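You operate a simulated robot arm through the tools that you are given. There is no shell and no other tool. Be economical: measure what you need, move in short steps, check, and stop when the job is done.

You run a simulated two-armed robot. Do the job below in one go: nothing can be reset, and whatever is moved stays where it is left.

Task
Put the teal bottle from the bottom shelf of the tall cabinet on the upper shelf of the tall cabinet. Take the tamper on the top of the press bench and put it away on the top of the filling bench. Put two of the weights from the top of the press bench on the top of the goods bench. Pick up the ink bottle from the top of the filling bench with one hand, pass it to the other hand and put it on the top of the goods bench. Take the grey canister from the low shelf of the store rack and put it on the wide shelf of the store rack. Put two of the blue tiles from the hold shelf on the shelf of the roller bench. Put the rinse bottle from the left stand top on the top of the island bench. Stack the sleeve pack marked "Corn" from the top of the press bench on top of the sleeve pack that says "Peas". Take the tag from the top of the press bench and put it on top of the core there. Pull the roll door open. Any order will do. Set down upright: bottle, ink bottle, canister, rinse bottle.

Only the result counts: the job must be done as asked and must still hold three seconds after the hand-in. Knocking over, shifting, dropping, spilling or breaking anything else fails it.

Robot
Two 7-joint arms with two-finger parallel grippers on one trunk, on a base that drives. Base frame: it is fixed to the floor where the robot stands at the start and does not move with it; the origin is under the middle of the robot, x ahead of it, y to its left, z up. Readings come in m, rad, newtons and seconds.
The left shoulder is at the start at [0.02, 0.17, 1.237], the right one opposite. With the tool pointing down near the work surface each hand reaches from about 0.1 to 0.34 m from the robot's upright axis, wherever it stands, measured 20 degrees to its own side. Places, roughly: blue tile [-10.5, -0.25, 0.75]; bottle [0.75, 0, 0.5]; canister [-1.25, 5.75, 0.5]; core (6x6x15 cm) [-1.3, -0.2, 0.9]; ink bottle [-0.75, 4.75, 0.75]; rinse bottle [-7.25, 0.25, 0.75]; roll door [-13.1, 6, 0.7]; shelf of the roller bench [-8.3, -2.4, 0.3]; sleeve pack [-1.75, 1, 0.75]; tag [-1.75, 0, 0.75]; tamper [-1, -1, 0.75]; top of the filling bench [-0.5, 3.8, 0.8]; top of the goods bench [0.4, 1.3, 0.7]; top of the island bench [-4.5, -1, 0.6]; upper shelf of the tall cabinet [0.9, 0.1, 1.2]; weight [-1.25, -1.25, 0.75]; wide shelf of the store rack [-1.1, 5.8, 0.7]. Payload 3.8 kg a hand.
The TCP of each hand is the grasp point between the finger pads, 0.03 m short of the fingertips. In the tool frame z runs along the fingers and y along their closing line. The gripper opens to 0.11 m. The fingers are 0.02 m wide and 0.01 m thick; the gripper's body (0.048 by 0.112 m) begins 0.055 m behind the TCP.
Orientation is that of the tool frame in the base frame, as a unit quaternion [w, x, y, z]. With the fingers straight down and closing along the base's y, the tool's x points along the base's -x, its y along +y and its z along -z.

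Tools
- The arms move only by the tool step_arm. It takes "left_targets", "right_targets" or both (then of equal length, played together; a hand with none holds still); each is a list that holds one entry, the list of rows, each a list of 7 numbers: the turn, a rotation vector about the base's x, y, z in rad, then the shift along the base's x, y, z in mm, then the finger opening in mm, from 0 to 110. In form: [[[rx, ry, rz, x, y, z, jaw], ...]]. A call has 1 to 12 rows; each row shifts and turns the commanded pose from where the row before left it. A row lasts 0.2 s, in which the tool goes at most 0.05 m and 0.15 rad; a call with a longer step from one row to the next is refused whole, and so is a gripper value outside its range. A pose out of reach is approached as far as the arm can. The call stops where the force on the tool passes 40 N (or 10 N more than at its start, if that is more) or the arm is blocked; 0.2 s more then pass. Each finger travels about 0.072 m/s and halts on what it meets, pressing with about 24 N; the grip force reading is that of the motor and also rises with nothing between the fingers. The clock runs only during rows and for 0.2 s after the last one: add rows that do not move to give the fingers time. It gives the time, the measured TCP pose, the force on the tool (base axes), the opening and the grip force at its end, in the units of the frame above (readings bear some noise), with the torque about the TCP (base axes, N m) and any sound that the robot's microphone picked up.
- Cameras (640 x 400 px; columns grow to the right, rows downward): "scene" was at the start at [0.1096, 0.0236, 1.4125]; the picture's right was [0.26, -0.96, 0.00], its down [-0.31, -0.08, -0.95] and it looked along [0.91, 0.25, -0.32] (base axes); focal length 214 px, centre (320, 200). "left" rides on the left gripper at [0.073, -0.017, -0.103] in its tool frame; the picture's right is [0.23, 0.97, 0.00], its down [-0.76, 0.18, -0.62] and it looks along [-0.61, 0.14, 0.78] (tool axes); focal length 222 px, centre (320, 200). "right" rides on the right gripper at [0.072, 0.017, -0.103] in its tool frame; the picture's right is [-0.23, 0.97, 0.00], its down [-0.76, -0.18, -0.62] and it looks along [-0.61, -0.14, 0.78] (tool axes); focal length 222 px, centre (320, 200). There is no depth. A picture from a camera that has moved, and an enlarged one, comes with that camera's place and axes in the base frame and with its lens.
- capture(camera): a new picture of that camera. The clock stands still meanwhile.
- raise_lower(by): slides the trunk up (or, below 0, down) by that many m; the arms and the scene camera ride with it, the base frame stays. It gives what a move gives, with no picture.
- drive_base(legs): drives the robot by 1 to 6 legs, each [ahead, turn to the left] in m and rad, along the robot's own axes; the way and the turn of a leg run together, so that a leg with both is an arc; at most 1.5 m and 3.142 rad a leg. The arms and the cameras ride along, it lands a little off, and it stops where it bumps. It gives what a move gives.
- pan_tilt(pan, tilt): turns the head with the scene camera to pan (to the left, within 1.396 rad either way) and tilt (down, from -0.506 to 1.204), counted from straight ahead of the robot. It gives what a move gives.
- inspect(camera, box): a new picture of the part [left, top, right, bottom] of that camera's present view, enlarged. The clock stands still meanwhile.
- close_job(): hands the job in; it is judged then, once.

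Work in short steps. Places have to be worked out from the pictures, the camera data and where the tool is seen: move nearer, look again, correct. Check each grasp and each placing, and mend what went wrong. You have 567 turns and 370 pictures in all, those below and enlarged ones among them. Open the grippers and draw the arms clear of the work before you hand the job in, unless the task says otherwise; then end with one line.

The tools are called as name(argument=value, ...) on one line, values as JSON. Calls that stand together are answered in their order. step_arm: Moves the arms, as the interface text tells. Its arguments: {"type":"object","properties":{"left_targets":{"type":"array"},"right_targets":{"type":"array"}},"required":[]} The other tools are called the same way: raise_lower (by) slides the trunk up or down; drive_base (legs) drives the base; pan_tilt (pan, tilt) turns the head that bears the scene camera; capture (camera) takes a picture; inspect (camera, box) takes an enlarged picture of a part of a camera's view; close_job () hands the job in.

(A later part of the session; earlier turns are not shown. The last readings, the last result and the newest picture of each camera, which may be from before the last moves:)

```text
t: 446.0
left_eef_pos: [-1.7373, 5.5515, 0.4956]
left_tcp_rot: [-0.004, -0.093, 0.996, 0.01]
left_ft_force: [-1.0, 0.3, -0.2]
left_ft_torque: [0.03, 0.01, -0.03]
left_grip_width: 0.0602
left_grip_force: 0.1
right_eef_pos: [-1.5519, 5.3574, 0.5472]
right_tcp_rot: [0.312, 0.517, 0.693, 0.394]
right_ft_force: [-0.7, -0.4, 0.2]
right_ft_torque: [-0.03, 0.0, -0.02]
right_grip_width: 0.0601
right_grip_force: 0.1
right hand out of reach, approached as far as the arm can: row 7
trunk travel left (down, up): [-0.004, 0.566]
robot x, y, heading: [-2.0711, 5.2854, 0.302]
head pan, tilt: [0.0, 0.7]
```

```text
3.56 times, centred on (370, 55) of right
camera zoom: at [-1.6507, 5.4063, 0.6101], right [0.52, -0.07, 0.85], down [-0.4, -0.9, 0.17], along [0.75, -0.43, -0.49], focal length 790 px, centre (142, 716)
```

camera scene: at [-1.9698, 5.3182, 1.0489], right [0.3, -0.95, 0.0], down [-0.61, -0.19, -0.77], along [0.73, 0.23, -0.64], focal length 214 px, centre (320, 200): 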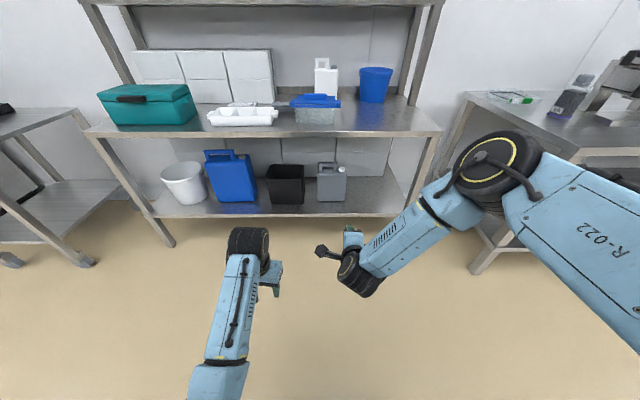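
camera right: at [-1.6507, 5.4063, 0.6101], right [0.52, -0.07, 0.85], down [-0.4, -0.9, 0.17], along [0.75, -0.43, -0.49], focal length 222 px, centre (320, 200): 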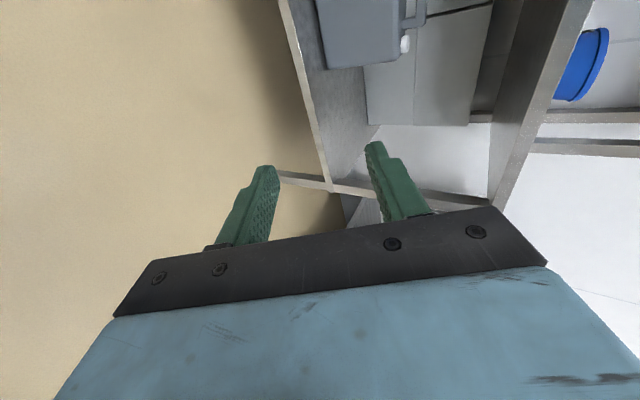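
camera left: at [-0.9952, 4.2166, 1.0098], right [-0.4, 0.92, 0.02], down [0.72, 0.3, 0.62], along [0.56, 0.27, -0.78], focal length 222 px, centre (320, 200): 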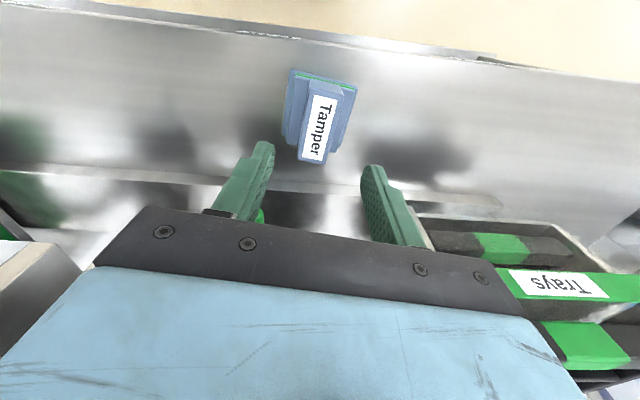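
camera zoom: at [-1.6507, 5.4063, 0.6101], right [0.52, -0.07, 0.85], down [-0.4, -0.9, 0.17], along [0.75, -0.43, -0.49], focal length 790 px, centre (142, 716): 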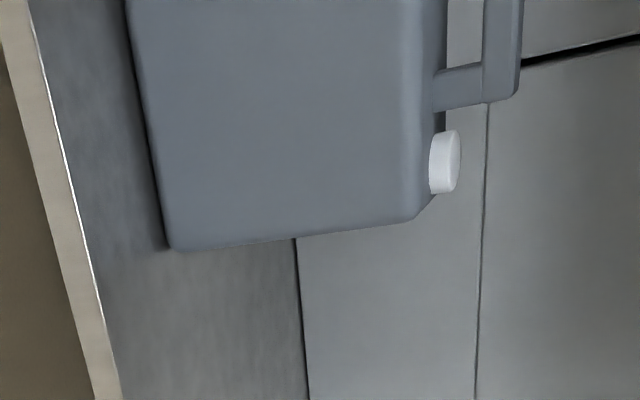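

The handle bar is at about 1.06 m ahead, 0.05 m right, z≈0.485. I tuck the left hand back and drive 0.43 m forward so the pitched right hand is just inside the opening.

step_arm(left_targets=[[[0, 0, 0, -30, -9, 30, 60], [0, 0, 0, -30, -9, 30, 60], [0, 0, 0, -30, -9, 30, 60], [0, 0, 0, -30, 20, 30, 60]]], right_targets=[[[0, 0, 0, 0, 0, 0, 42], [0, 0, 0, 0, 0, 0, 42], [0, 0, 0, 0, 0, 0, 42], [0, 0, 0, 0, 0, 0, 42]]])

drive_base(legs=[[0.4, 0]])

capture(camera="right")

capture(camera="scene")

```text
t: 447.0
left_eef_pos: [-1.7968, 5.5783, 0.5688]
left_tcp_rot: [0.073, -0.095, 0.992, 0.044]
left_ft_force: [-0.3, 0.2, -0.4]
left_ft_torque: [0.05, -0.02, 0.0]
left_grip_width: 0.0598
left_grip_force: 0.1
left hand out of reach, approached as far as the arm can: row 2, 3, 4
right_eef_pos: [-1.5521, 5.3585, 0.5425]
right_tcp_rot: [0.313, 0.517, 0.695, 0.389]
right_ft_force: [0.2, 0.7, -0.2]
right_ft_torque: [-0.04, -0.01, -0.04]
right_grip_width: 0.0419
right_grip_force: 0.0
trunk travel left (down, up): [-0.004, 0.566]
robot x, y, heading: [-2.0703, 5.2813, 0.304]
head pan, tilt: [0.0, 0.7]
stopped in row 4 (left hand): the arm was blocked; the commanded pose is now the measured one
```

```text
t: 449.5
left_eef_pos: [-1.4162, 5.6959, 0.5678]
left_tcp_rot: [0.073, -0.092, 0.992, 0.047]
left_ft_force: [0.4, -0.1, -0.3]
left_ft_torque: [0.01, 0.0, -0.02]
left_grip_width: 0.0599
left_grip_force: 0.0
right_eef_pos: [-1.1707, 5.475, 0.5436]
right_tcp_rot: [0.313, 0.519, 0.694, 0.389]
right_ft_force: [0.6, -0.6, 0.7]
right_ft_torque: [-0.01, -0.01, -0.01]
right_grip_width: 0.0417
right_grip_force: 0.0
trunk travel left (down, up): [-0.004, 0.566]
robot x, y, heading: [-1.6898, 5.4069, 0.299]
head pan, tilt: [0.0, 0.7]
```

```text
235 pictures are left
camera right: at [-1.2693, 5.5264, 0.6074], right [0.52, -0.06, 0.85], down [-0.4, -0.9, 0.18], along [0.75, -0.44, -0.49], focal length 222 px, centre (320, 200)
```

right: 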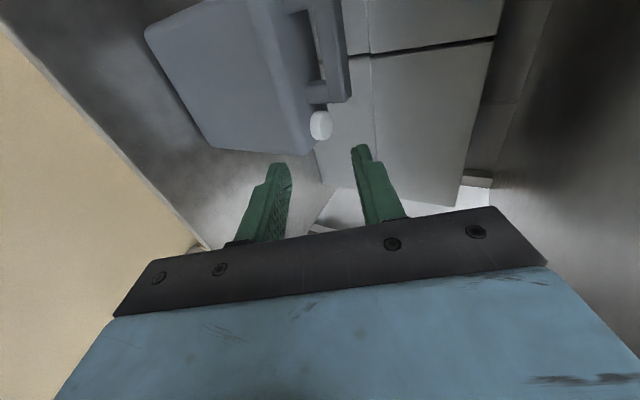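

```text
234 pictures are left
camera scene: at [-1.587, 5.4429, 1.0483], right [0.3, -0.96, 0.01], down [-0.62, -0.2, -0.76], along [0.73, 0.22, -0.65], focal length 214 px, centre (320, 200)
```

scene: 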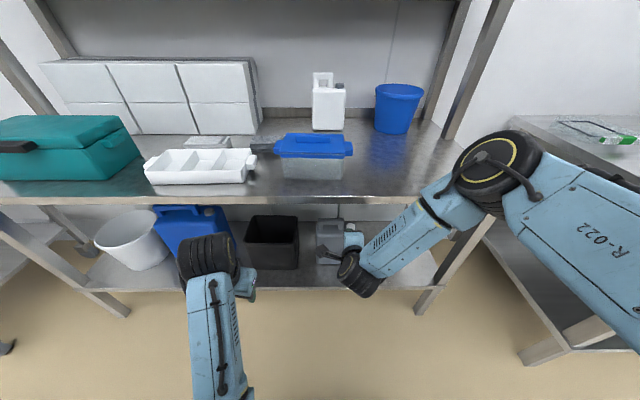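

The handle is in view; triangulation gives the grip point at (-1.050,5.553,0.490). I move to 7 cm short of it along the tool axis and look.

step_arm(right_targets=[[[0, 0, 0, 21, 20, -6, 42], [0, 0, 0, 21, 20, -6, 42], [0, 0, 0, 21, 20, -7, 42]]])

capture(camera="right")

```text
t: 450.3
left_eef_pos: [-1.4171, 5.6959, 0.5699]
left_tcp_rot: [0.074, -0.092, 0.992, 0.051]
left_ft_force: [0.5, -0.3, -0.1]
left_ft_torque: [0.01, 0.01, 0.01]
left_grip_width: 0.0601
left_grip_force: 0.1
right_eef_pos: [-1.1078, 5.5348, 0.5248]
right_tcp_rot: [0.313, 0.519, 0.693, 0.391]
right_ft_force: [-0.6, 0.3, 0.0]
right_ft_torque: [-0.02, -0.03, 0.02]
right_grip_width: 0.0417
right_grip_force: 0.1
trunk travel left (down, up): [-0.004, 0.566]
robot x, y, heading: [-1.6903, 5.4045, 0.305]
head pan, tilt: [0.0, 0.7]
```

```text
233 pictures are left
camera right: at [-1.2065, 5.5859, 0.5894], right [0.52, -0.07, 0.85], down [-0.4, -0.9, 0.18], along [0.75, -0.44, -0.5], focal length 222 px, centre (320, 200)
```

right: 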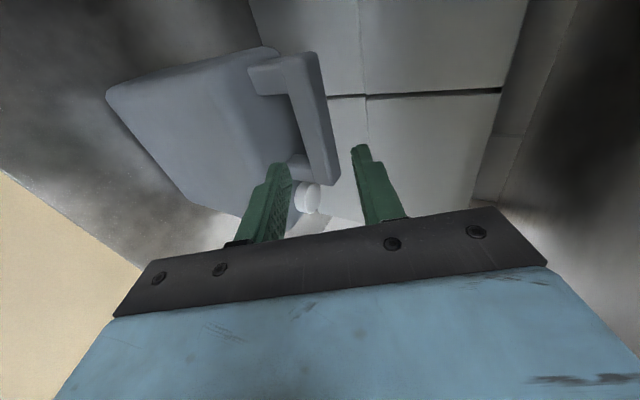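

Alignment with the bar is good. I narrow the opening to 38 mm and advance 40 mm along the tool axis, then check again.

step_arm(right_targets=[[[0, 0, 0, 1, 0, 3, 38], [0, 0, 0, 16.5, 5.1, -10, 38], [0, 0, 0, 16.5, 5.1, -10, 38]]])

capture(camera="right")

```text
t: 451.1
left_eef_pos: [-1.4149, 5.6959, 0.5698]
left_tcp_rot: [0.075, -0.093, 0.992, 0.05]
left_ft_force: [0.8, -0.2, 0.1]
left_ft_torque: [-0.02, -0.02, 0.01]
left_grip_width: 0.0601
left_grip_force: 0.2
right_eef_pos: [-1.0727, 5.5462, 0.5091]
right_tcp_rot: [0.313, 0.518, 0.692, 0.392]
right_ft_force: [0.2, 0.4, -0.2]
right_ft_torque: [-0.02, 0.0, 0.03]
right_grip_width: 0.038
right_grip_force: 0.0
trunk travel left (down, up): [-0.004, 0.566]
robot x, y, heading: [-1.69, 5.4047, 0.298]
head pan, tilt: [0.0, 0.7]
```

```text
232 pictures are left
camera right: at [-1.1713, 5.5956, 0.5723], right [0.52, -0.07, 0.85], down [-0.4, -0.9, 0.18], along [0.75, -0.44, -0.5], focal length 222 px, centre (320, 200)
```

right: 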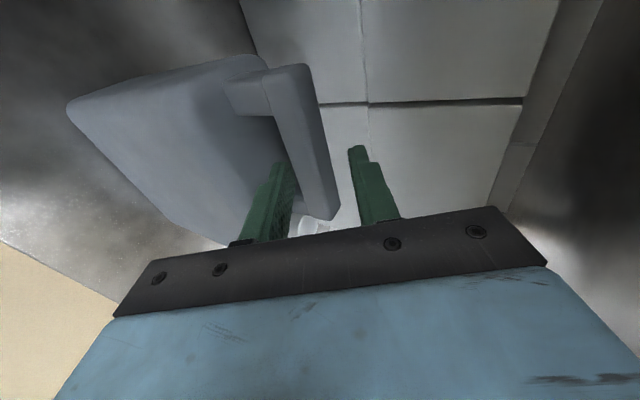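

The bar is nearly between the fingers, a few millimetres low. I correct down slightly and advance the last 28 mm.

step_arm(right_targets=[[[0, 0, 0, -2, -0.5, -4, 38], [0, 0, 0, 11.5, 3.6, -7, 38], [0, 0, 0, 11.5, 3.6, -7, 38]]])

capture(camera="right")

```text
t: 451.9
left_eef_pos: [-1.4163, 5.696, 0.5734]
left_tcp_rot: [0.077, -0.092, 0.991, 0.054]
left_ft_force: [-0.5, 0.7, 0.1]
left_ft_torque: [-0.02, 0.02, 0.0]
left_grip_width: 0.0603
left_grip_force: 0.0
right_eef_pos: [-1.0533, 5.5512, 0.5047]
right_tcp_rot: [0.319, 0.516, 0.687, 0.4]
right_ft_force: [-2.1, -0.5, 6.2]
right_ft_torque: [0.04, 0.0, 0.01]
right_grip_width: 0.0361
right_grip_force: 0.0
trunk travel left (down, up): [-0.004, 0.566]
robot x, y, heading: [-1.6899, 5.4063, 0.303]
head pan, tilt: [0.0, 0.7]
stopped in row 3 (right hand): the force on the tool passed its limit at 46 N (the readings are from after the stop); the commanded pose is now the measured one
```

```text
231 pictures are left
camera right: at [-1.1532, 5.6017, 0.5673], right [0.5, -0.08, 0.86], down [-0.41, -0.9, 0.16], along [0.76, -0.43, -0.48], focal length 222 px, centre (320, 200)
```

right: 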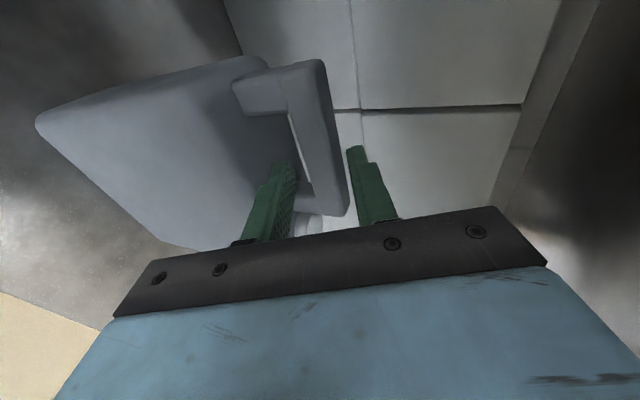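

The lower finger touched the canister's shoulder rather than entering the handle hole. I retreat 18 mm, raise about 9 mm perpendicular to the axis, and look.

step_arm(right_targets=[[[0, 0, 0, -15, -4.6, 9, 38], [0, 0, 0, 4.5, 1.3, 8, 36]]])

inspect(camera="right", box=[200, 40, 400, 240])

```text
t: 452.5
left_eef_pos: [-1.416, 5.6959, 0.5724]
left_tcp_rot: [0.077, -0.092, 0.991, 0.054]
left_ft_force: [0.0, -0.6, -0.4]
left_ft_torque: [0.01, -0.01, 0.02]
left_grip_width: 0.0598
left_grip_force: 0.1
right_eef_pos: [-1.0634, 5.5474, 0.5191]
right_tcp_rot: [0.319, 0.517, 0.687, 0.398]
right_ft_force: [-1.0, 0.6, -7.6]
right_ft_torque: [0.05, 0.14, 0.01]
right_grip_width: 0.04
right_grip_force: 4.0
trunk travel left (down, up): [-0.004, 0.566]
robot x, y, heading: [-1.6881, 5.4052, 0.307]
head pan, tilt: [0.0, 0.7]
```

```text
2.00 times, centred on (300, 140) of right
camera zoom: at [-1.1625, 5.5979, 0.5817], right [0.51, -0.07, 0.86], down [-0.41, -0.9, 0.16], along [0.76, -0.44, -0.48], focal length 444 px, centre (360, 320)
```

zoom: 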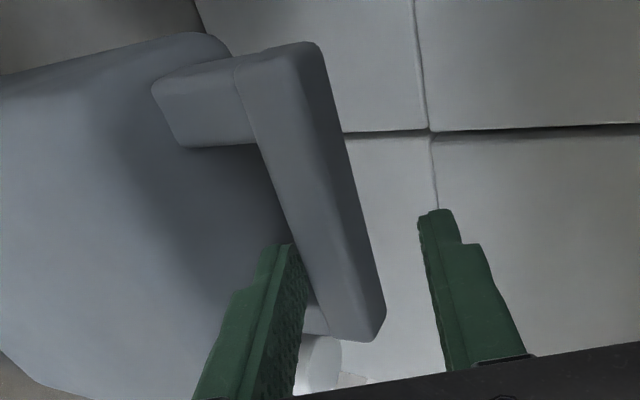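

The lower finger is now under the bar, touching it (grip reading 4 N). I close the fingers.

step_arm(right_targets=[[[0, 0, 0, 0, 0, -2, 30], [0, 0, 0, 0, 0, 0, 10], [0, 0, 0, 0, 0, 0, 5], [0, 0, 0, 0, 0, 0, 5], [0, 0, 0, 0, 0, 0, 5]]])

inspect(camera="right", box=[200, 40, 400, 240])

```text
t: 453.7
left_eef_pos: [-1.4167, 5.6955, 0.5726]
left_tcp_rot: [0.078, -0.092, 0.991, 0.053]
left_ft_force: [0.0, 0.4, 0.4]
left_ft_torque: [-0.03, -0.01, -0.01]
left_grip_width: 0.06
left_grip_force: 0.0
right_eef_pos: [-1.0619, 5.548, 0.522]
right_tcp_rot: [0.32, 0.517, 0.686, 0.399]
right_ft_force: [-1.5, -0.1, 16.3]
right_ft_torque: [0.27, -0.38, -0.03]
right_grip_width: 0.0116
right_grip_force: 6.5
trunk travel left (down, up): [-0.004, 0.566]
robot x, y, heading: [-1.6863, 5.4047, 0.306]
head pan, tilt: [0.0, 0.7]
```

```text
2.00 times, centred on (300, 140) of right
camera zoom: at [-1.1621, 5.5985, 0.5827], right [0.5, -0.08, 0.86], down [-0.41, -0.9, 0.16], along [0.76, -0.44, -0.48], focal length 444 px, centre (360, 320)
```

zoom: 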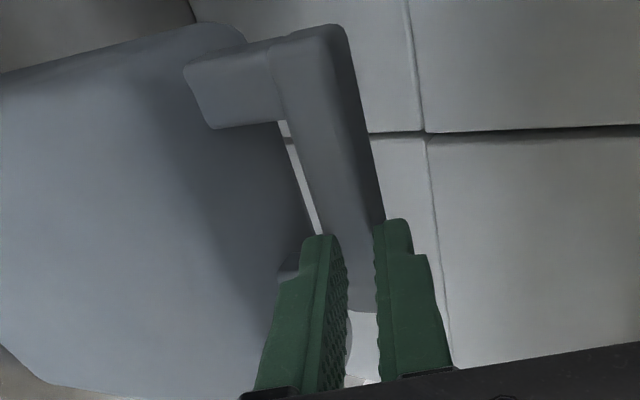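

The fingers closed in front of the bar, not around it, since I had retreated. I open again and look before advancing.

step_arm(right_targets=[[[0, 0, 0, -4, -1, 2, 46], [0, 0, 0, 0, 0, 0, 46], [0, 0, 0, 0, 0, 0, 46], [0, 0, 0, 0, 0, 0, 46]]])

inspect(camera="right", box=[200, 40, 400, 240])

inspect(camera="scene", box=[270, 200, 420, 310])

```text
t: 454.7
left_eef_pos: [-1.4154, 5.6959, 0.5722]
left_tcp_rot: [0.077, -0.093, 0.991, 0.053]
left_ft_force: [-1.0, -0.4, -0.8]
left_ft_torque: [-0.04, -0.01, -0.01]
left_grip_width: 0.06
left_grip_force: 0.1
right_eef_pos: [-1.0682, 5.5457, 0.5205]
right_tcp_rot: [0.318, 0.517, 0.687, 0.398]
right_ft_force: [-0.6, -0.1, -5.2]
right_ft_torque: [0.04, 0.03, 0.04]
right_grip_width: 0.0484
right_grip_force: 2.8
trunk travel left (down, up): [-0.004, 0.566]
robot x, y, heading: [-1.6877, 5.406, 0.301]
head pan, tilt: [0.0, 0.7]
```

```text
2.00 times, centred on (300, 140) of right
camera zoom: at [-1.1669, 5.5971, 0.5821], right [0.51, -0.07, 0.86], down [-0.41, -0.9, 0.16], along [0.76, -0.44, -0.48], focal length 444 px, centre (360, 320)
```

zoom: 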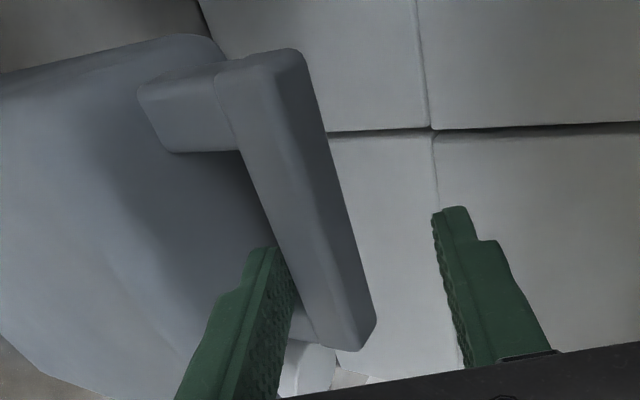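

```text
3.64 times, centred on (345, 255) of scene
camera zoom: at [-1.5895, 5.4382, 1.0488], right [0.3, -0.96, 0.0], down [-0.62, -0.19, -0.76], along [0.73, 0.22, -0.64], focal length 780 px, centre (229, 0)
```

zoom: 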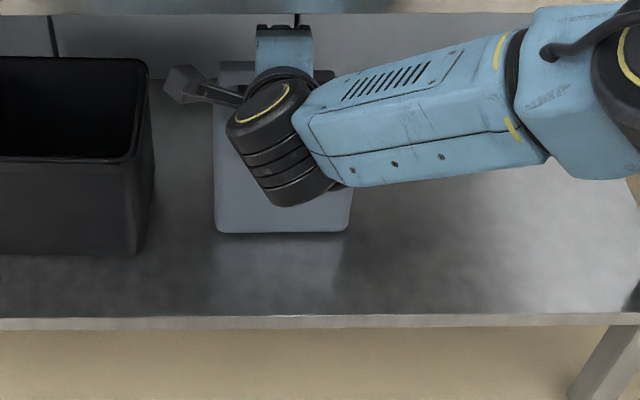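

The handle hole is too shallow for a 60° approach; a more horizontal hand would fit. I retreat 40 mm and pitch up further while looking at reach.

step_arm(right_targets=[[[0, 0, 0, -17, -5.3, 10, 46], [0, 0, 0, -17, -5.3, 5, 46], [0.0384, -0.1243, 0, 0, 0, 0, 40], [0.0384, -0.1243, 0, 0, 0, 0, 40], [0.0384, -0.1243, 0, 0, 0, 0, 40]]])

inspect(camera="right", box=[160, 0, 480, 240])

```text
t: 455.9
left_eef_pos: [-1.4157, 5.6964, 0.5729]
left_tcp_rot: [0.076, -0.092, 0.991, 0.053]
left_ft_force: [-0.4, 0.9, 0.6]
left_ft_torque: [-0.01, -0.02, 0.0]
left_grip_width: 0.06
left_grip_force: 0.1
right_eef_pos: [-1.1182, 5.5975, 0.5955]
right_tcp_rot: [0.414, 0.464, 0.593, 0.511]
right_ft_force: [0.0, -0.3, 0.1]
right_ft_torque: [0.01, -0.01, 0.0]
right_grip_width: 0.0398
right_grip_force: 0.0
right hand out of reach, approached as far as the arm can: row 3, 4, 5
trunk travel left (down, up): [-0.004, 0.566]
robot x, y, heading: [-1.6911, 5.4077, 0.303]
head pan, tilt: [0.0, 0.7]
```

```text
1.67 times, centred on (320, 120) of right
camera zoom: at [-1.2332, 5.6461, 0.6243], right [0.17, -0.18, 0.97], down [-0.45, -0.89, -0.08], along [0.88, -0.42, -0.24], focal length 370 px, centre (320, 333)
```

zoom: 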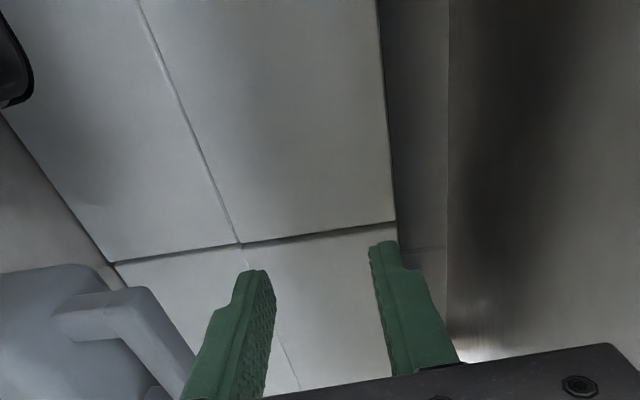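

A horizontal hand cannot get low enough this close. I back the base 0.15 m so the arm extends with a flatter forearm, and see how low it goes.

drive_base(legs=[[-0.15, 0]])

step_arm(right_targets=[[[0, 0, 0, 35, -2, -15, 40], [0, 0, 0, 35, -2, -20, 40], [0, 0, 0, 20, -2, -20, 40], [0, 0, 0, 10, -2, -20, 40], [0, 0, 0, 0, 0, -20, 40]]])

capture(camera="right")

```text
t: 457.3
left_eef_pos: [-1.5613, 5.651, 0.5732]
left_tcp_rot: [0.077, -0.093, 0.991, 0.053]
left_ft_force: [0.1, 0.1, 0.4]
left_ft_torque: [0.0, 0.03, 0.03]
left_grip_width: 0.0601
left_grip_force: 0.0
right_eef_pos: [-1.2634, 5.5541, 0.5937]
right_tcp_rot: [0.412, 0.464, 0.594, 0.512]
right_ft_force: [0.8, -1.0, 0.4]
right_ft_torque: [0.0, 0.02, -0.01]
right_grip_width: 0.0401
right_grip_force: 0.1
trunk travel left (down, up): [-0.004, 0.566]
robot x, y, heading: [-1.8323, 5.3601, 0.306]
head pan, tilt: [0.0, 0.7]
```

```text
t: 458.5
left_eef_pos: [-1.5614, 5.652, 0.5722]
left_tcp_rot: [0.077, -0.094, 0.991, 0.054]
left_ft_force: [0.4, 0.8, -0.3]
left_ft_torque: [-0.02, 0.02, -0.01]
left_grip_width: 0.06
left_grip_force: 0.1
right_eef_pos: [-1.1879, 5.5626, 0.5598]
right_tcp_rot: [0.415, 0.477, 0.597, 0.494]
right_ft_force: [0.5, -0.1, 0.1]
right_ft_torque: [0.04, -0.01, -0.01]
right_grip_width: 0.0401
right_grip_force: 0.1
right hand out of reach, approached as far as the arm can: row 1, 2, 3, 4, 5
trunk travel left (down, up): [-0.004, 0.566]
robot x, y, heading: [-1.8352, 5.3569, 0.302]
head pan, tilt: [0.0, 0.7]
```

```text
225 pictures are left
camera right: at [-1.2992, 5.6154, 0.5921], right [0.2, -0.17, 0.96], down [-0.48, -0.88, -0.05], along [0.85, -0.45, -0.26], focal length 222 px, centre (320, 200)
```

right: 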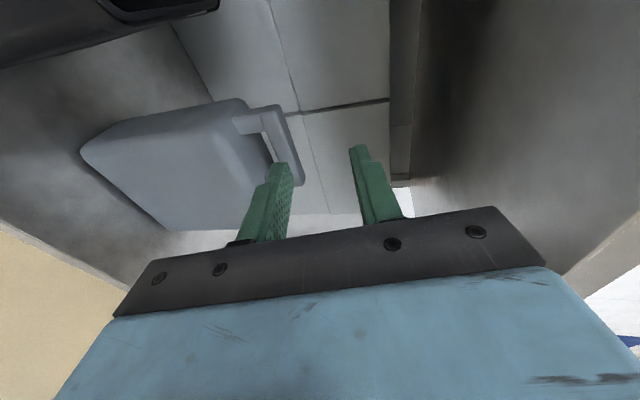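

Getting lower as the arm extends. I ease the pitch to about 70° and move to a pre-grasp point on the bar's line.

step_arm(right_targets=[[[-0.025, 0.081, 0, 15, -8, -8, 40], [-0.025, 0.081, 0, 15, -8, -10, 40], [0, 0, 0, 18, -8, -14, 40], [0, 0, 0, 18, -8, -14, 40]]])

capture(camera="right")

```text
t: 459.5
left_eef_pos: [-1.5618, 5.6515, 0.572]
left_tcp_rot: [0.076, -0.093, 0.991, 0.054]
left_ft_force: [-0.2, -0.3, 0.2]
left_ft_torque: [-0.01, -0.01, -0.02]
left_grip_width: 0.0597
left_grip_force: 0.1
right_eef_pos: [-1.1754, 5.5409, 0.5282]
right_tcp_rot: [0.373, 0.493, 0.64, 0.457]
right_ft_force: [-0.6, 0.1, 0.4]
right_ft_torque: [0.01, -0.03, -0.02]
right_grip_width: 0.04
right_grip_force: 0.0
right hand out of reach, approached as far as the arm can: row 2, 3, 4
trunk travel left (down, up): [-0.004, 0.566]
robot x, y, heading: [-1.8368, 5.3605, 0.298]
head pan, tilt: [0.0, 0.7]
```

```text
224 pictures are left
camera right: at [-1.2833, 5.5916, 0.5729], right [0.34, -0.13, 0.93], down [-0.45, -0.89, 0.04], along [0.83, -0.43, -0.36], focal length 222 px, centre (320, 200)
```

right: 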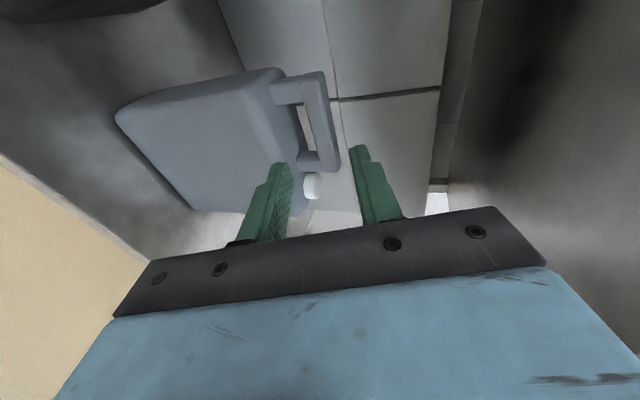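

The axis lines up with the handle. I zoom to see the hole and bar exactly.

inspect(camera="right", box=[250, 50, 390, 190])

```text
2.86 times, centred on (320, 120) of right
camera zoom: at [-1.2833, 5.5916, 0.5729], right [0.34, -0.13, 0.93], down [-0.45, -0.89, 0.04], along [0.83, -0.43, -0.36], focal length 635 px, centre (320, 429)
```

zoom: 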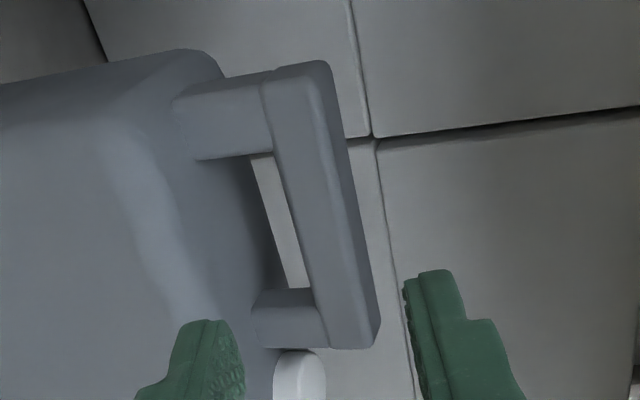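

Now the hole is clear: the lower finger fits with about 10 mm to spare. I shift 4 mm up and 6 mm right and advance 70 mm along the axis.

step_arm(right_targets=[[[0, 0, 0, 3, -5.5, 4, 40], [0, 0, 0, 21.7, 6.3, -7.1, 40], [0, 0, 0, 21.7, 6.3, -7.1, 40], [0, 0, 0, 21.7, 6.3, -7.1, 40]]])

inspect(camera="right", box=[220, 40, 400, 220])

```text
t: 460.5
left_eef_pos: [-1.5608, 5.6518, 0.5728]
left_tcp_rot: [0.077, -0.093, 0.991, 0.053]
left_ft_force: [-0.6, -0.5, -0.1]
left_ft_torque: [0.01, 0.0, -0.01]
left_grip_width: 0.0601
left_grip_force: 0.1
right_eef_pos: [-1.1546, 5.5258, 0.5364]
right_tcp_rot: [0.375, 0.494, 0.637, 0.457]
right_ft_force: [0.0, 0.7, 0.4]
right_ft_torque: [-0.02, -0.02, 0.0]
right_grip_width: 0.04
right_grip_force: 0.0
right hand out of reach, approached as far as the arm can: row 2, 3, 4
trunk travel left (down, up): [-0.004, 0.566]
robot x, y, heading: [-1.8333, 5.3584, 0.303]
head pan, tilt: [0.0, 0.7]
```

```text
2.22 times, centred on (310, 130) of right
camera zoom: at [-1.2634, 5.5766, 0.5813], right [0.33, -0.13, 0.93], down [-0.45, -0.89, 0.04], along [0.83, -0.44, -0.35], focal length 494 px, centre (342, 356)
```

zoom: 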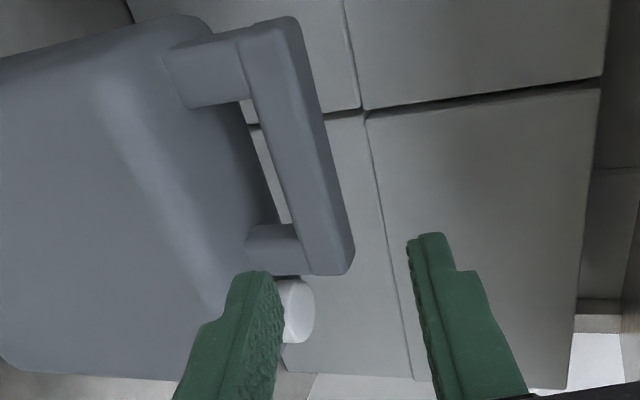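

The arm is at its reach limit, so I'll set the hand's height here and advance with the base instead. From the contact evidence the bar centre is nearer z≈0.505; I ease the pitch slightly and drop to that height.

step_arm(right_targets=[[[-0.0148, 0.0478, 0, -15, -4.5, -8, 40], [-0.0148, 0.0478, 0, -15, -4.5, -8, 40], [0, 0, 0, 0, 0, -8, 40], [0, 0, 0, 0, 0, -8, 40]]])

inspect(camera="right", box=[220, 40, 400, 220])

```text
t: 461.5
left_eef_pos: [-1.5609, 5.6516, 0.5726]
left_tcp_rot: [0.077, -0.093, 0.991, 0.053]
left_ft_force: [-0.6, 0.5, 1.0]
left_ft_torque: [-0.01, -0.01, 0.01]
left_grip_width: 0.0601
left_grip_force: 0.2
right_eef_pos: [-1.1757, 5.5209, 0.4968]
right_tcp_rot: [0.351, 0.509, 0.663, 0.423]
right_ft_force: [0.2, 0.1, 0.1]
right_ft_torque: [0.01, 0.01, 0.0]
right_grip_width: 0.04
right_grip_force: 0.0
right hand out of reach, approached as far as the arm can: row 1, 2, 3
trunk travel left (down, up): [-0.004, 0.566]
robot x, y, heading: [-1.8333, 5.3633, 0.306]
head pan, tilt: [0.0, 0.7]
```

```text
2.22 times, centred on (310, 130) of right
camera zoom: at [-1.2797, 5.573, 0.5509], right [0.42, -0.1, 0.9], down [-0.45, -0.89, 0.11], along [0.79, -0.45, -0.42], focal length 494 px, centre (342, 356)
```

zoom: 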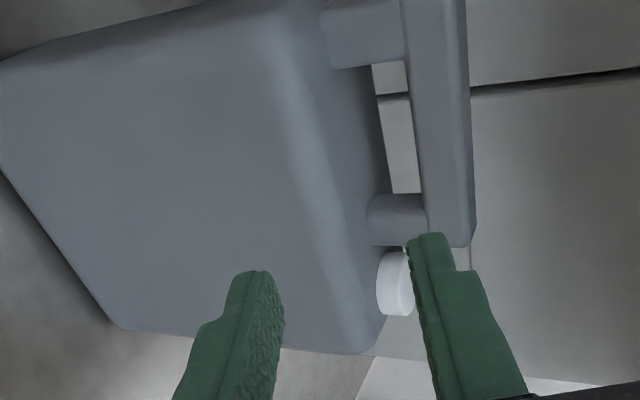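

Vision from three views agrees the bar is at z≈0.487, so my earlier attempt was simply too high. I lower 9 mm, shift 6 mm right, and advance 0.09 m with the base.

step_arm(right_targets=[[[0, 0, 0, 2, -6, -5, 40], [0, 0, 0, 0, 0, -4, 40]]])

drive_base(legs=[[0.09, 0]])

inspect(camera="right", box=[220, 40, 400, 220])

```text
t: 462.1
left_eef_pos: [-1.5595, 5.6512, 0.5713]
left_tcp_rot: [0.077, -0.093, 0.991, 0.054]
left_ft_force: [0.1, 0.7, 0.0]
left_ft_torque: [-0.02, -0.01, 0.0]
left_grip_width: 0.0601
left_grip_force: 0.0
right_eef_pos: [-1.1771, 5.5121, 0.4903]
right_tcp_rot: [0.35, 0.509, 0.662, 0.424]
right_ft_force: [0.2, 0.3, 0.4]
right_ft_torque: [-0.03, -0.04, 0.0]
right_grip_width: 0.0399
right_grip_force: 0.2
right hand out of reach, approached as far as the arm can: row 1
trunk travel left (down, up): [-0.004, 0.566]
robot x, y, heading: [-1.837, 5.3582, 0.301]
head pan, tilt: [0.0, 0.7]
```

```text
t: 463.2
left_eef_pos: [-1.4764, 5.6781, 0.573]
left_tcp_rot: [0.076, -0.094, 0.991, 0.053]
left_ft_force: [-0.4, -0.9, 0.3]
left_ft_torque: [-0.03, 0.0, 0.01]
left_grip_width: 0.0601
left_grip_force: 0.0
right_eef_pos: [-1.0906, 5.541, 0.4907]
right_tcp_rot: [0.351, 0.509, 0.662, 0.424]
right_ft_force: [-1.6, -0.9, -0.5]
right_ft_torque: [-0.01, 0.04, 0.02]
right_grip_width: 0.0404
right_grip_force: 0.6
trunk travel left (down, up): [-0.004, 0.566]
robot x, y, heading: [-1.7468, 5.3861, 0.306]
head pan, tilt: [0.0, 0.7]
```

```text
2.22 times, centred on (310, 130) of right
camera zoom: at [-1.1936, 5.5926, 0.5438], right [0.42, -0.1, 0.9], down [-0.45, -0.89, 0.11], along [0.79, -0.45, -0.42], focal length 494 px, centre (342, 356)
```

zoom: 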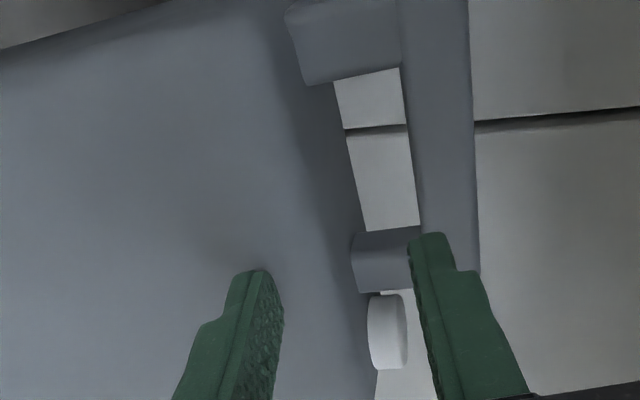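

The bar appears about 25–30 mm above the hand's axis at this range. I retreat 30 mm, raise 20 mm, and re-check.

step_arm(right_targets=[[[0, 0, 0, -28, -8.7, 0, 40], [0, 0, 0, 0, 0, 20, 40]]])

inspect(camera="right", box=[220, 40, 400, 220])

inspect(camera="scene", box=[270, 180, 420, 290])

```text
t: 463.8
left_eef_pos: [-1.476, 5.679, 0.5723]
left_tcp_rot: [0.077, -0.095, 0.991, 0.055]
left_ft_force: [-0.3, -0.1, 0.2]
left_ft_torque: [0.03, 0.01, 0.0]
left_grip_width: 0.0601
left_grip_force: 0.1
right_eef_pos: [-1.1164, 5.5308, 0.5125]
right_tcp_rot: [0.352, 0.508, 0.661, 0.424]
right_ft_force: [0.1, 0.7, -0.1]
right_ft_torque: [-0.01, 0.02, -0.02]
right_grip_width: 0.0399
right_grip_force: 0.1
trunk travel left (down, up): [-0.004, 0.566]
robot x, y, heading: [-1.7498, 5.3883, 0.303]
head pan, tilt: [0.0, 0.7]
```

```text
2.22 times, centred on (310, 130) of right
camera zoom: at [-1.2198, 5.5832, 0.5654], right [0.42, -0.1, 0.9], down [-0.45, -0.89, 0.11], along [0.79, -0.45, -0.42], focal length 494 px, centre (342, 356)
```

zoom: 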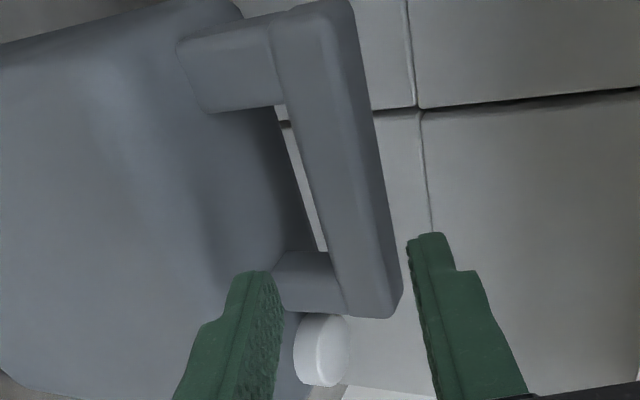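

```text
3.64 times, centred on (345, 235) of scene
camera zoom: at [-1.6488, 5.4191, 1.0487], right [0.3, -0.95, 0.0], down [-0.61, -0.19, -0.76], along [0.73, 0.23, -0.64], focal length 780 px, centre (229, 73)
```

zoom: 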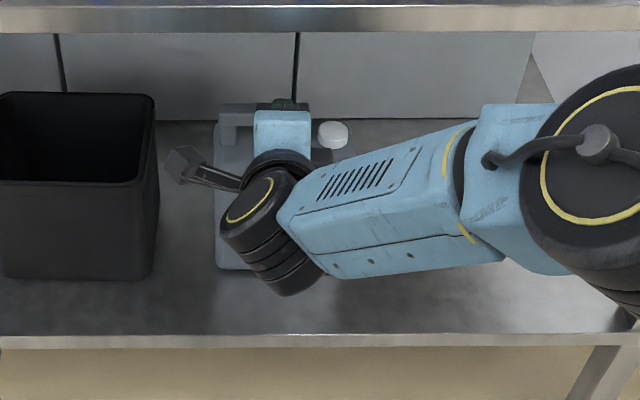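

The bar is now exactly on the tool axis, about 65 mm ahead. I advance 40 mm along the axis and check.

step_arm(right_targets=[[[0, 0, 0, 18, 4, -8, 40], [0, 0, 0, 18, 4, -8, 40]]])

inspect(camera="right", box=[220, 40, 400, 220])

```text
t: 464.4
left_eef_pos: [-1.4781, 5.6797, 0.5739]
left_tcp_rot: [0.079, -0.095, 0.991, 0.054]
left_ft_force: [0.0, 1.0, -0.4]
left_ft_torque: [-0.02, 0.02, 0.03]
left_grip_width: 0.06
left_grip_force: 0.1
right_eef_pos: [-1.0836, 5.5407, 0.5035]
right_tcp_rot: [0.353, 0.506, 0.66, 0.429]
right_ft_force: [-8.3, 9.0, 30.4]
right_ft_torque: [0.66, -0.5, 0.26]
right_grip_width: 0.0371
right_grip_force: 0.1
right hand out of reach, approached as far as the arm can: row 2
trunk travel left (down, up): [-0.004, 0.566]
robot x, y, heading: [-1.7453, 5.3901, 0.307]
head pan, tilt: [0.0, 0.7]
```

```text
2.22 times, centred on (310, 130) of right
camera zoom: at [-1.1872, 5.5918, 0.5572], right [0.41, -0.1, 0.91], down [-0.44, -0.89, 0.1], along [0.8, -0.44, -0.41], focal length 494 px, centre (342, 356)
```

zoom: 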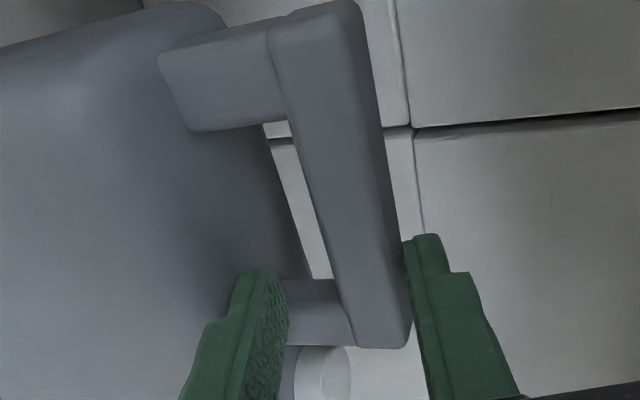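

The lower finger keeps meeting the canister's shoulder: the hole is too low for this approach. Better idea: the whole handle is about 96 mm wide, so I can grip its two outer ends with the normal (sideways) closing. I retreat and roll the tool back 90° about its axis, opening wide.

step_arm(right_targets=[[[0, 0, 0, -22, -6, 14, 40], [0, 0, 0, -35, -10, 14, 40], [0, 0, 0, -35, -10, 6, 60]]])

step_arm(right_targets=[[[-0.128, -0.029, 0.0558, 0, 0, 0, 110], [-0.128, -0.029, 0.0558, 0, 0, 0, 110], [-0.128, -0.029, 0.0558, 0, 0, 0, 110], [-0.128, -0.029, 0.0558, 0, 0, 0, 110], [-0.128, -0.029, 0.0558, 0, 0, 0, 110], [-0.128, -0.029, 0.0558, 0, 0, 0, 110], [-0.128, -0.029, 0.0558, 0, 0, 0, 110], [-0.128, -0.029, 0.0558, 0, 0, 0, 110], [-0.128, -0.029, 0.0558, 0, 0, 0, 110], [-0.128, -0.029, 0.0558, 0, 0, 0, 110], [-0.126, -0.029, 0.055, 0, 0, 0, 110]]])

capture(camera="right")

capture(camera="scene")

```text
t: 465.2
left_eef_pos: [-1.4772, 5.6786, 0.5726]
left_tcp_rot: [0.076, -0.094, 0.991, 0.054]
left_ft_force: [0.2, 0.2, -0.5]
left_ft_torque: [-0.01, -0.01, 0.04]
left_grip_width: 0.0599
left_grip_force: 0.0
right_eef_pos: [-1.176, 5.5086, 0.5308]
right_tcp_rot: [0.351, 0.51, 0.661, 0.424]
right_ft_force: [0.6, -0.1, -0.2]
right_ft_torque: [-0.01, 0.02, -0.04]
right_grip_width: 0.0602
right_grip_force: 0.0
trunk travel left (down, up): [-0.004, 0.566]
robot x, y, heading: [-1.7459, 5.3869, 0.301]
head pan, tilt: [0.0, 0.7]
```

```text
t: 467.6
left_eef_pos: [-1.4764, 5.678, 0.5724]
left_tcp_rot: [0.077, -0.093, 0.991, 0.054]
left_ft_force: [0.3, -0.3, -0.4]
left_ft_torque: [0.03, -0.01, -0.02]
left_grip_width: 0.0601
left_grip_force: 0.1
right_eef_pos: [-1.1751, 5.5105, 0.5302]
right_tcp_rot: [0.548, -0.105, 0.828, 0.05]
right_ft_force: [0.4, -0.7, 0.1]
right_ft_torque: [0.02, 0.0, -0.04]
right_grip_width: 0.1101
right_grip_force: 0.1
trunk travel left (down, up): [-0.004, 0.566]
robot x, y, heading: [-1.7467, 5.3854, 0.302]
head pan, tilt: [0.0, 0.7]
```

```text
216 pictures are left
camera right: at [-1.3002, 5.498, 0.5036], right [-0.14, 0.97, 0.18], down [-0.23, -0.21, 0.95], along [0.96, 0.09, 0.25], focal length 222 px, centre (320, 200)
```

right: 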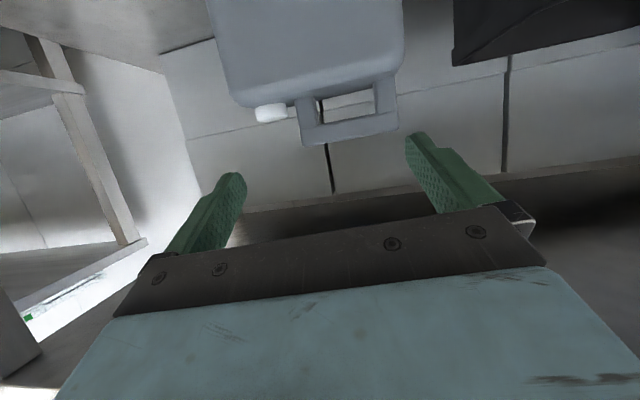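

```text
215 pictures are left
camera scene: at [-1.6491, 5.4198, 1.0489], right [0.3, -0.95, 0.0], down [-0.61, -0.19, -0.76], along [0.73, 0.23, -0.64], focal length 214 px, centre (320, 200)
```

scene: 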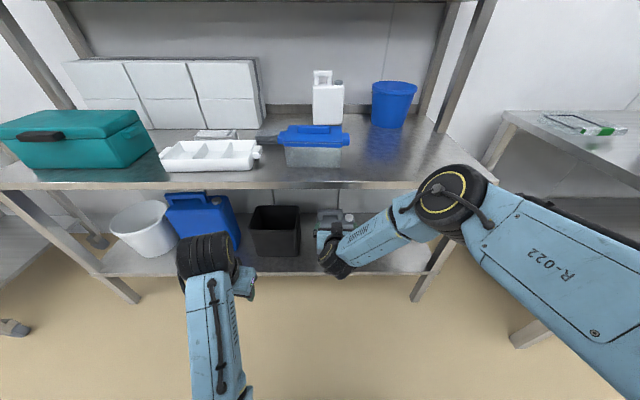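

Now the handle is nicely framed: bar centre ≈ z 0.498, about 0.10 m ahead, 18 mm left of the hand's centre, and about 93 mm long. I align yaw and lateral position, set height 0.507 and advance half-way.

step_arm(right_targets=[[[0, 0, 0.08, -3, 9, -6, 110], [0, 0, 0, -3, 9, -8, 110], [0, 0, 0, 0, 0, -9, 110], [0, 0, 0, 22, 7, 0, 110], [0, 0, 0, 22, 7, 0, 110]]])

capture(camera="right")

```text
t: 468.8
left_eef_pos: [-1.4774, 5.6784, 0.5729]
left_tcp_rot: [0.077, -0.094, 0.991, 0.053]
left_ft_force: [0.1, -0.3, 0.1]
left_ft_torque: [0.02, 0.01, 0.0]
left_grip_width: 0.0603
left_grip_force: 0.1
right_eef_pos: [-1.139, 5.5559, 0.516]
right_tcp_rot: [0.546, -0.138, 0.823, 0.072]
right_ft_force: [0.1, -0.2, -0.9]
right_ft_torque: [0.01, 0.03, -0.01]
right_grip_width: 0.1102
right_grip_force: 0.1
right hand out of reach, approached as far as the arm can: row 1, 3
trunk travel left (down, up): [-0.004, 0.566]
robot x, y, heading: [-1.7525, 5.3907, 0.306]
head pan, tilt: [0.0, 0.7]
```

```text
214 pictures are left
camera right: at [-1.2624, 5.5338, 0.4886], right [-0.22, 0.96, 0.18], down [-0.21, -0.22, 0.95], along [0.95, 0.17, 0.25], focal length 222 px, centre (320, 200)
```

right: 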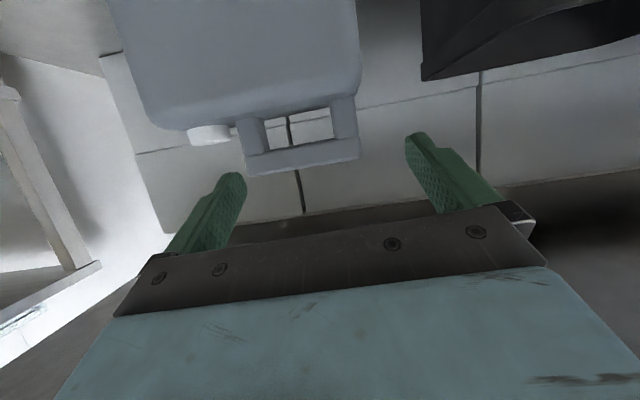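

The bar is 14 mm to the right of the hand's axis and slightly high, as wanted. I correct sideways first, then advance 40 mm so the pads flank the bar ends.

step_arm(right_targets=[[[0, 0, 0, 4, -13.5, 0, 110], [0, 0, 0, 14, 4.3, -2, 110], [0, 0, 0, 14, 4.3, -2, 110]]])

capture(camera="right")

```text
t: 469.6
left_eef_pos: [-1.4762, 5.6783, 0.5728]
left_tcp_rot: [0.076, -0.094, 0.991, 0.053]
left_ft_force: [-0.4, -0.5, -0.2]
left_ft_torque: [0.01, 0.02, 0.02]
left_grip_width: 0.0601
left_grip_force: 0.1
right_eef_pos: [-1.1077, 5.5501, 0.5114]
right_tcp_rot: [0.546, -0.138, 0.823, 0.072]
right_ft_force: [0.3, 1.3, 0.2]
right_ft_torque: [0.04, 0.01, 0.01]
right_grip_width: 0.1099
right_grip_force: 0.0
trunk travel left (down, up): [-0.004, 0.566]
robot x, y, heading: [-1.7498, 5.3884, 0.308]
head pan, tilt: [0.0, 0.7]
```

```text
213 pictures are left
camera right: at [-1.2309, 5.528, 0.4845], right [-0.22, 0.96, 0.18], down [-0.21, -0.22, 0.95], along [0.95, 0.17, 0.25], focal length 222 px, centre (320, 200)
```

right: 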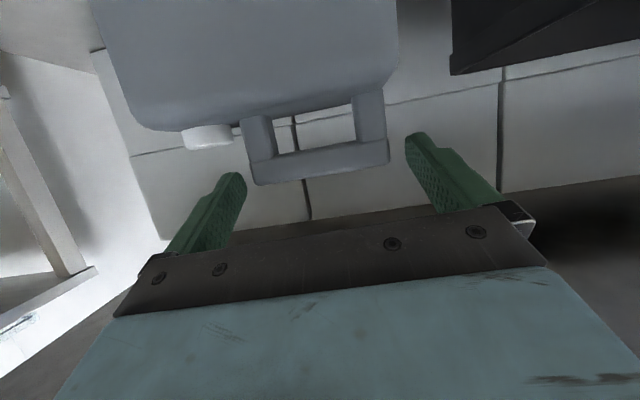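

Centred with both ends inside the finger gap. I advance 16 mm along the axis and close.

step_arm(right_targets=[[[0, 0, 0, 14, 4.3, -5, 110], [0, 0, 0, 0, 0, 0, 95], [0, 0, 0, 0, 0, 0, 80], [0, 0, 0, 0, 0, 0, 70], [0, 0, 0, 0, 0, 0, 70], [0, 0, 0, 0, 0, 0, 70]]])

capture(camera="right")

```text
t: 471.0
left_eef_pos: [-1.4767, 5.6783, 0.5725]
left_tcp_rot: [0.076, -0.094, 0.991, 0.054]
left_ft_force: [0.2, -0.9, -1.1]
left_ft_torque: [0.02, -0.02, 0.0]
left_grip_width: 0.0602
left_grip_force: 0.0
right_eef_pos: [-1.0938, 5.5559, 0.5066]
right_tcp_rot: [0.546, -0.138, 0.823, 0.073]
right_ft_force: [2.4, -2.6, -0.3]
right_ft_torque: [0.0, -0.1, -0.07]
right_grip_width: 0.0948
right_grip_force: 23.7
trunk travel left (down, up): [-0.004, 0.566]
robot x, y, heading: [-1.7477, 5.389, 0.306]
head pan, tilt: [0.0, 0.7]
```

```text
212 pictures are left
camera right: at [-1.2166, 5.5336, 0.479], right [-0.21, 0.96, 0.18], down [-0.21, -0.23, 0.95], along [0.95, 0.17, 0.25], focal length 222 px, centre (320, 200)
```

right: 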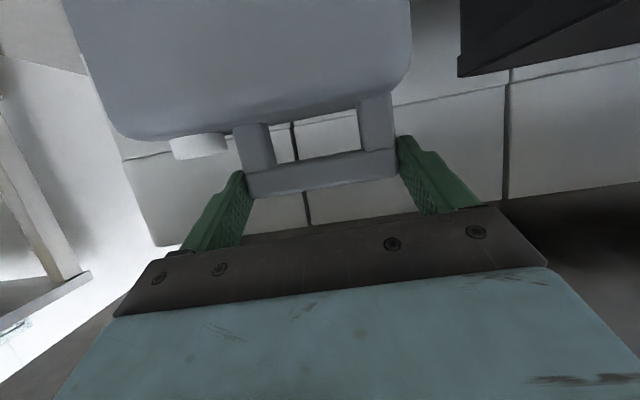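

The handle is gripped at its ends (95 mm). I lift 20 mm gently and check for slip.

step_arm(right_targets=[[[0, 0, 0, 0, 0, 7, 70], [0, 0, 0, 0, 0, 7, 70], [0, 0, 0, 0, 0, 8, 70], [0, 0, 0, 0, 0, 0, 70]]])

capture(camera="right")

inspect(camera="scene", box=[270, 180, 420, 290])

```text
t: 472.0
left_eef_pos: [-1.4757, 5.6787, 0.5728]
left_tcp_rot: [0.077, -0.095, 0.991, 0.053]
left_ft_force: [0.3, 0.6, -0.1]
left_ft_torque: [0.03, 0.01, 0.03]
left_grip_width: 0.06
left_grip_force: 0.1
right_eef_pos: [-1.0945, 5.5544, 0.5267]
right_tcp_rot: [0.545, -0.139, 0.824, 0.073]
right_ft_force: [0.1, 0.4, -10.7]
right_ft_torque: [0.19, 0.26, 0.02]
right_grip_width: 0.0946
right_grip_force: 24.6
trunk travel left (down, up): [-0.004, 0.566]
robot x, y, heading: [-1.7488, 5.3899, 0.307]
head pan, tilt: [0.0, 0.7]
```

```text
211 pictures are left
camera right: at [-1.2167, 5.5335, 0.5013], right [-0.22, 0.96, 0.18], down [-0.21, -0.23, 0.95], along [0.95, 0.17, 0.25], focal length 222 px, centre (320, 200)
```

right: 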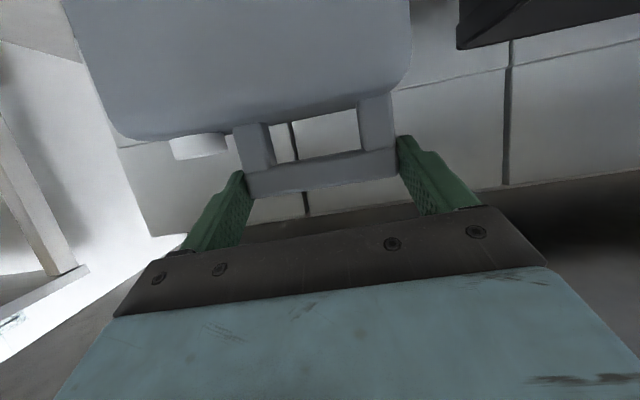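

```text
3.64 times, centred on (345, 235) of scene
camera zoom: at [-1.6484, 5.4199, 1.0487], right [0.3, -0.95, 0.0], down [-0.62, -0.19, -0.76], along [0.73, 0.23, -0.65], focal length 780 px, centre (229, 73)
```

zoom: 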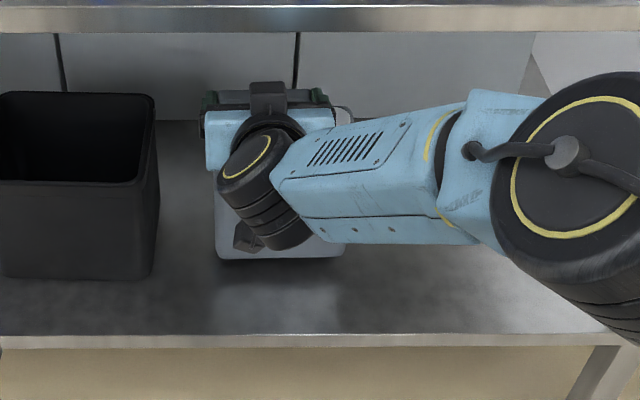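

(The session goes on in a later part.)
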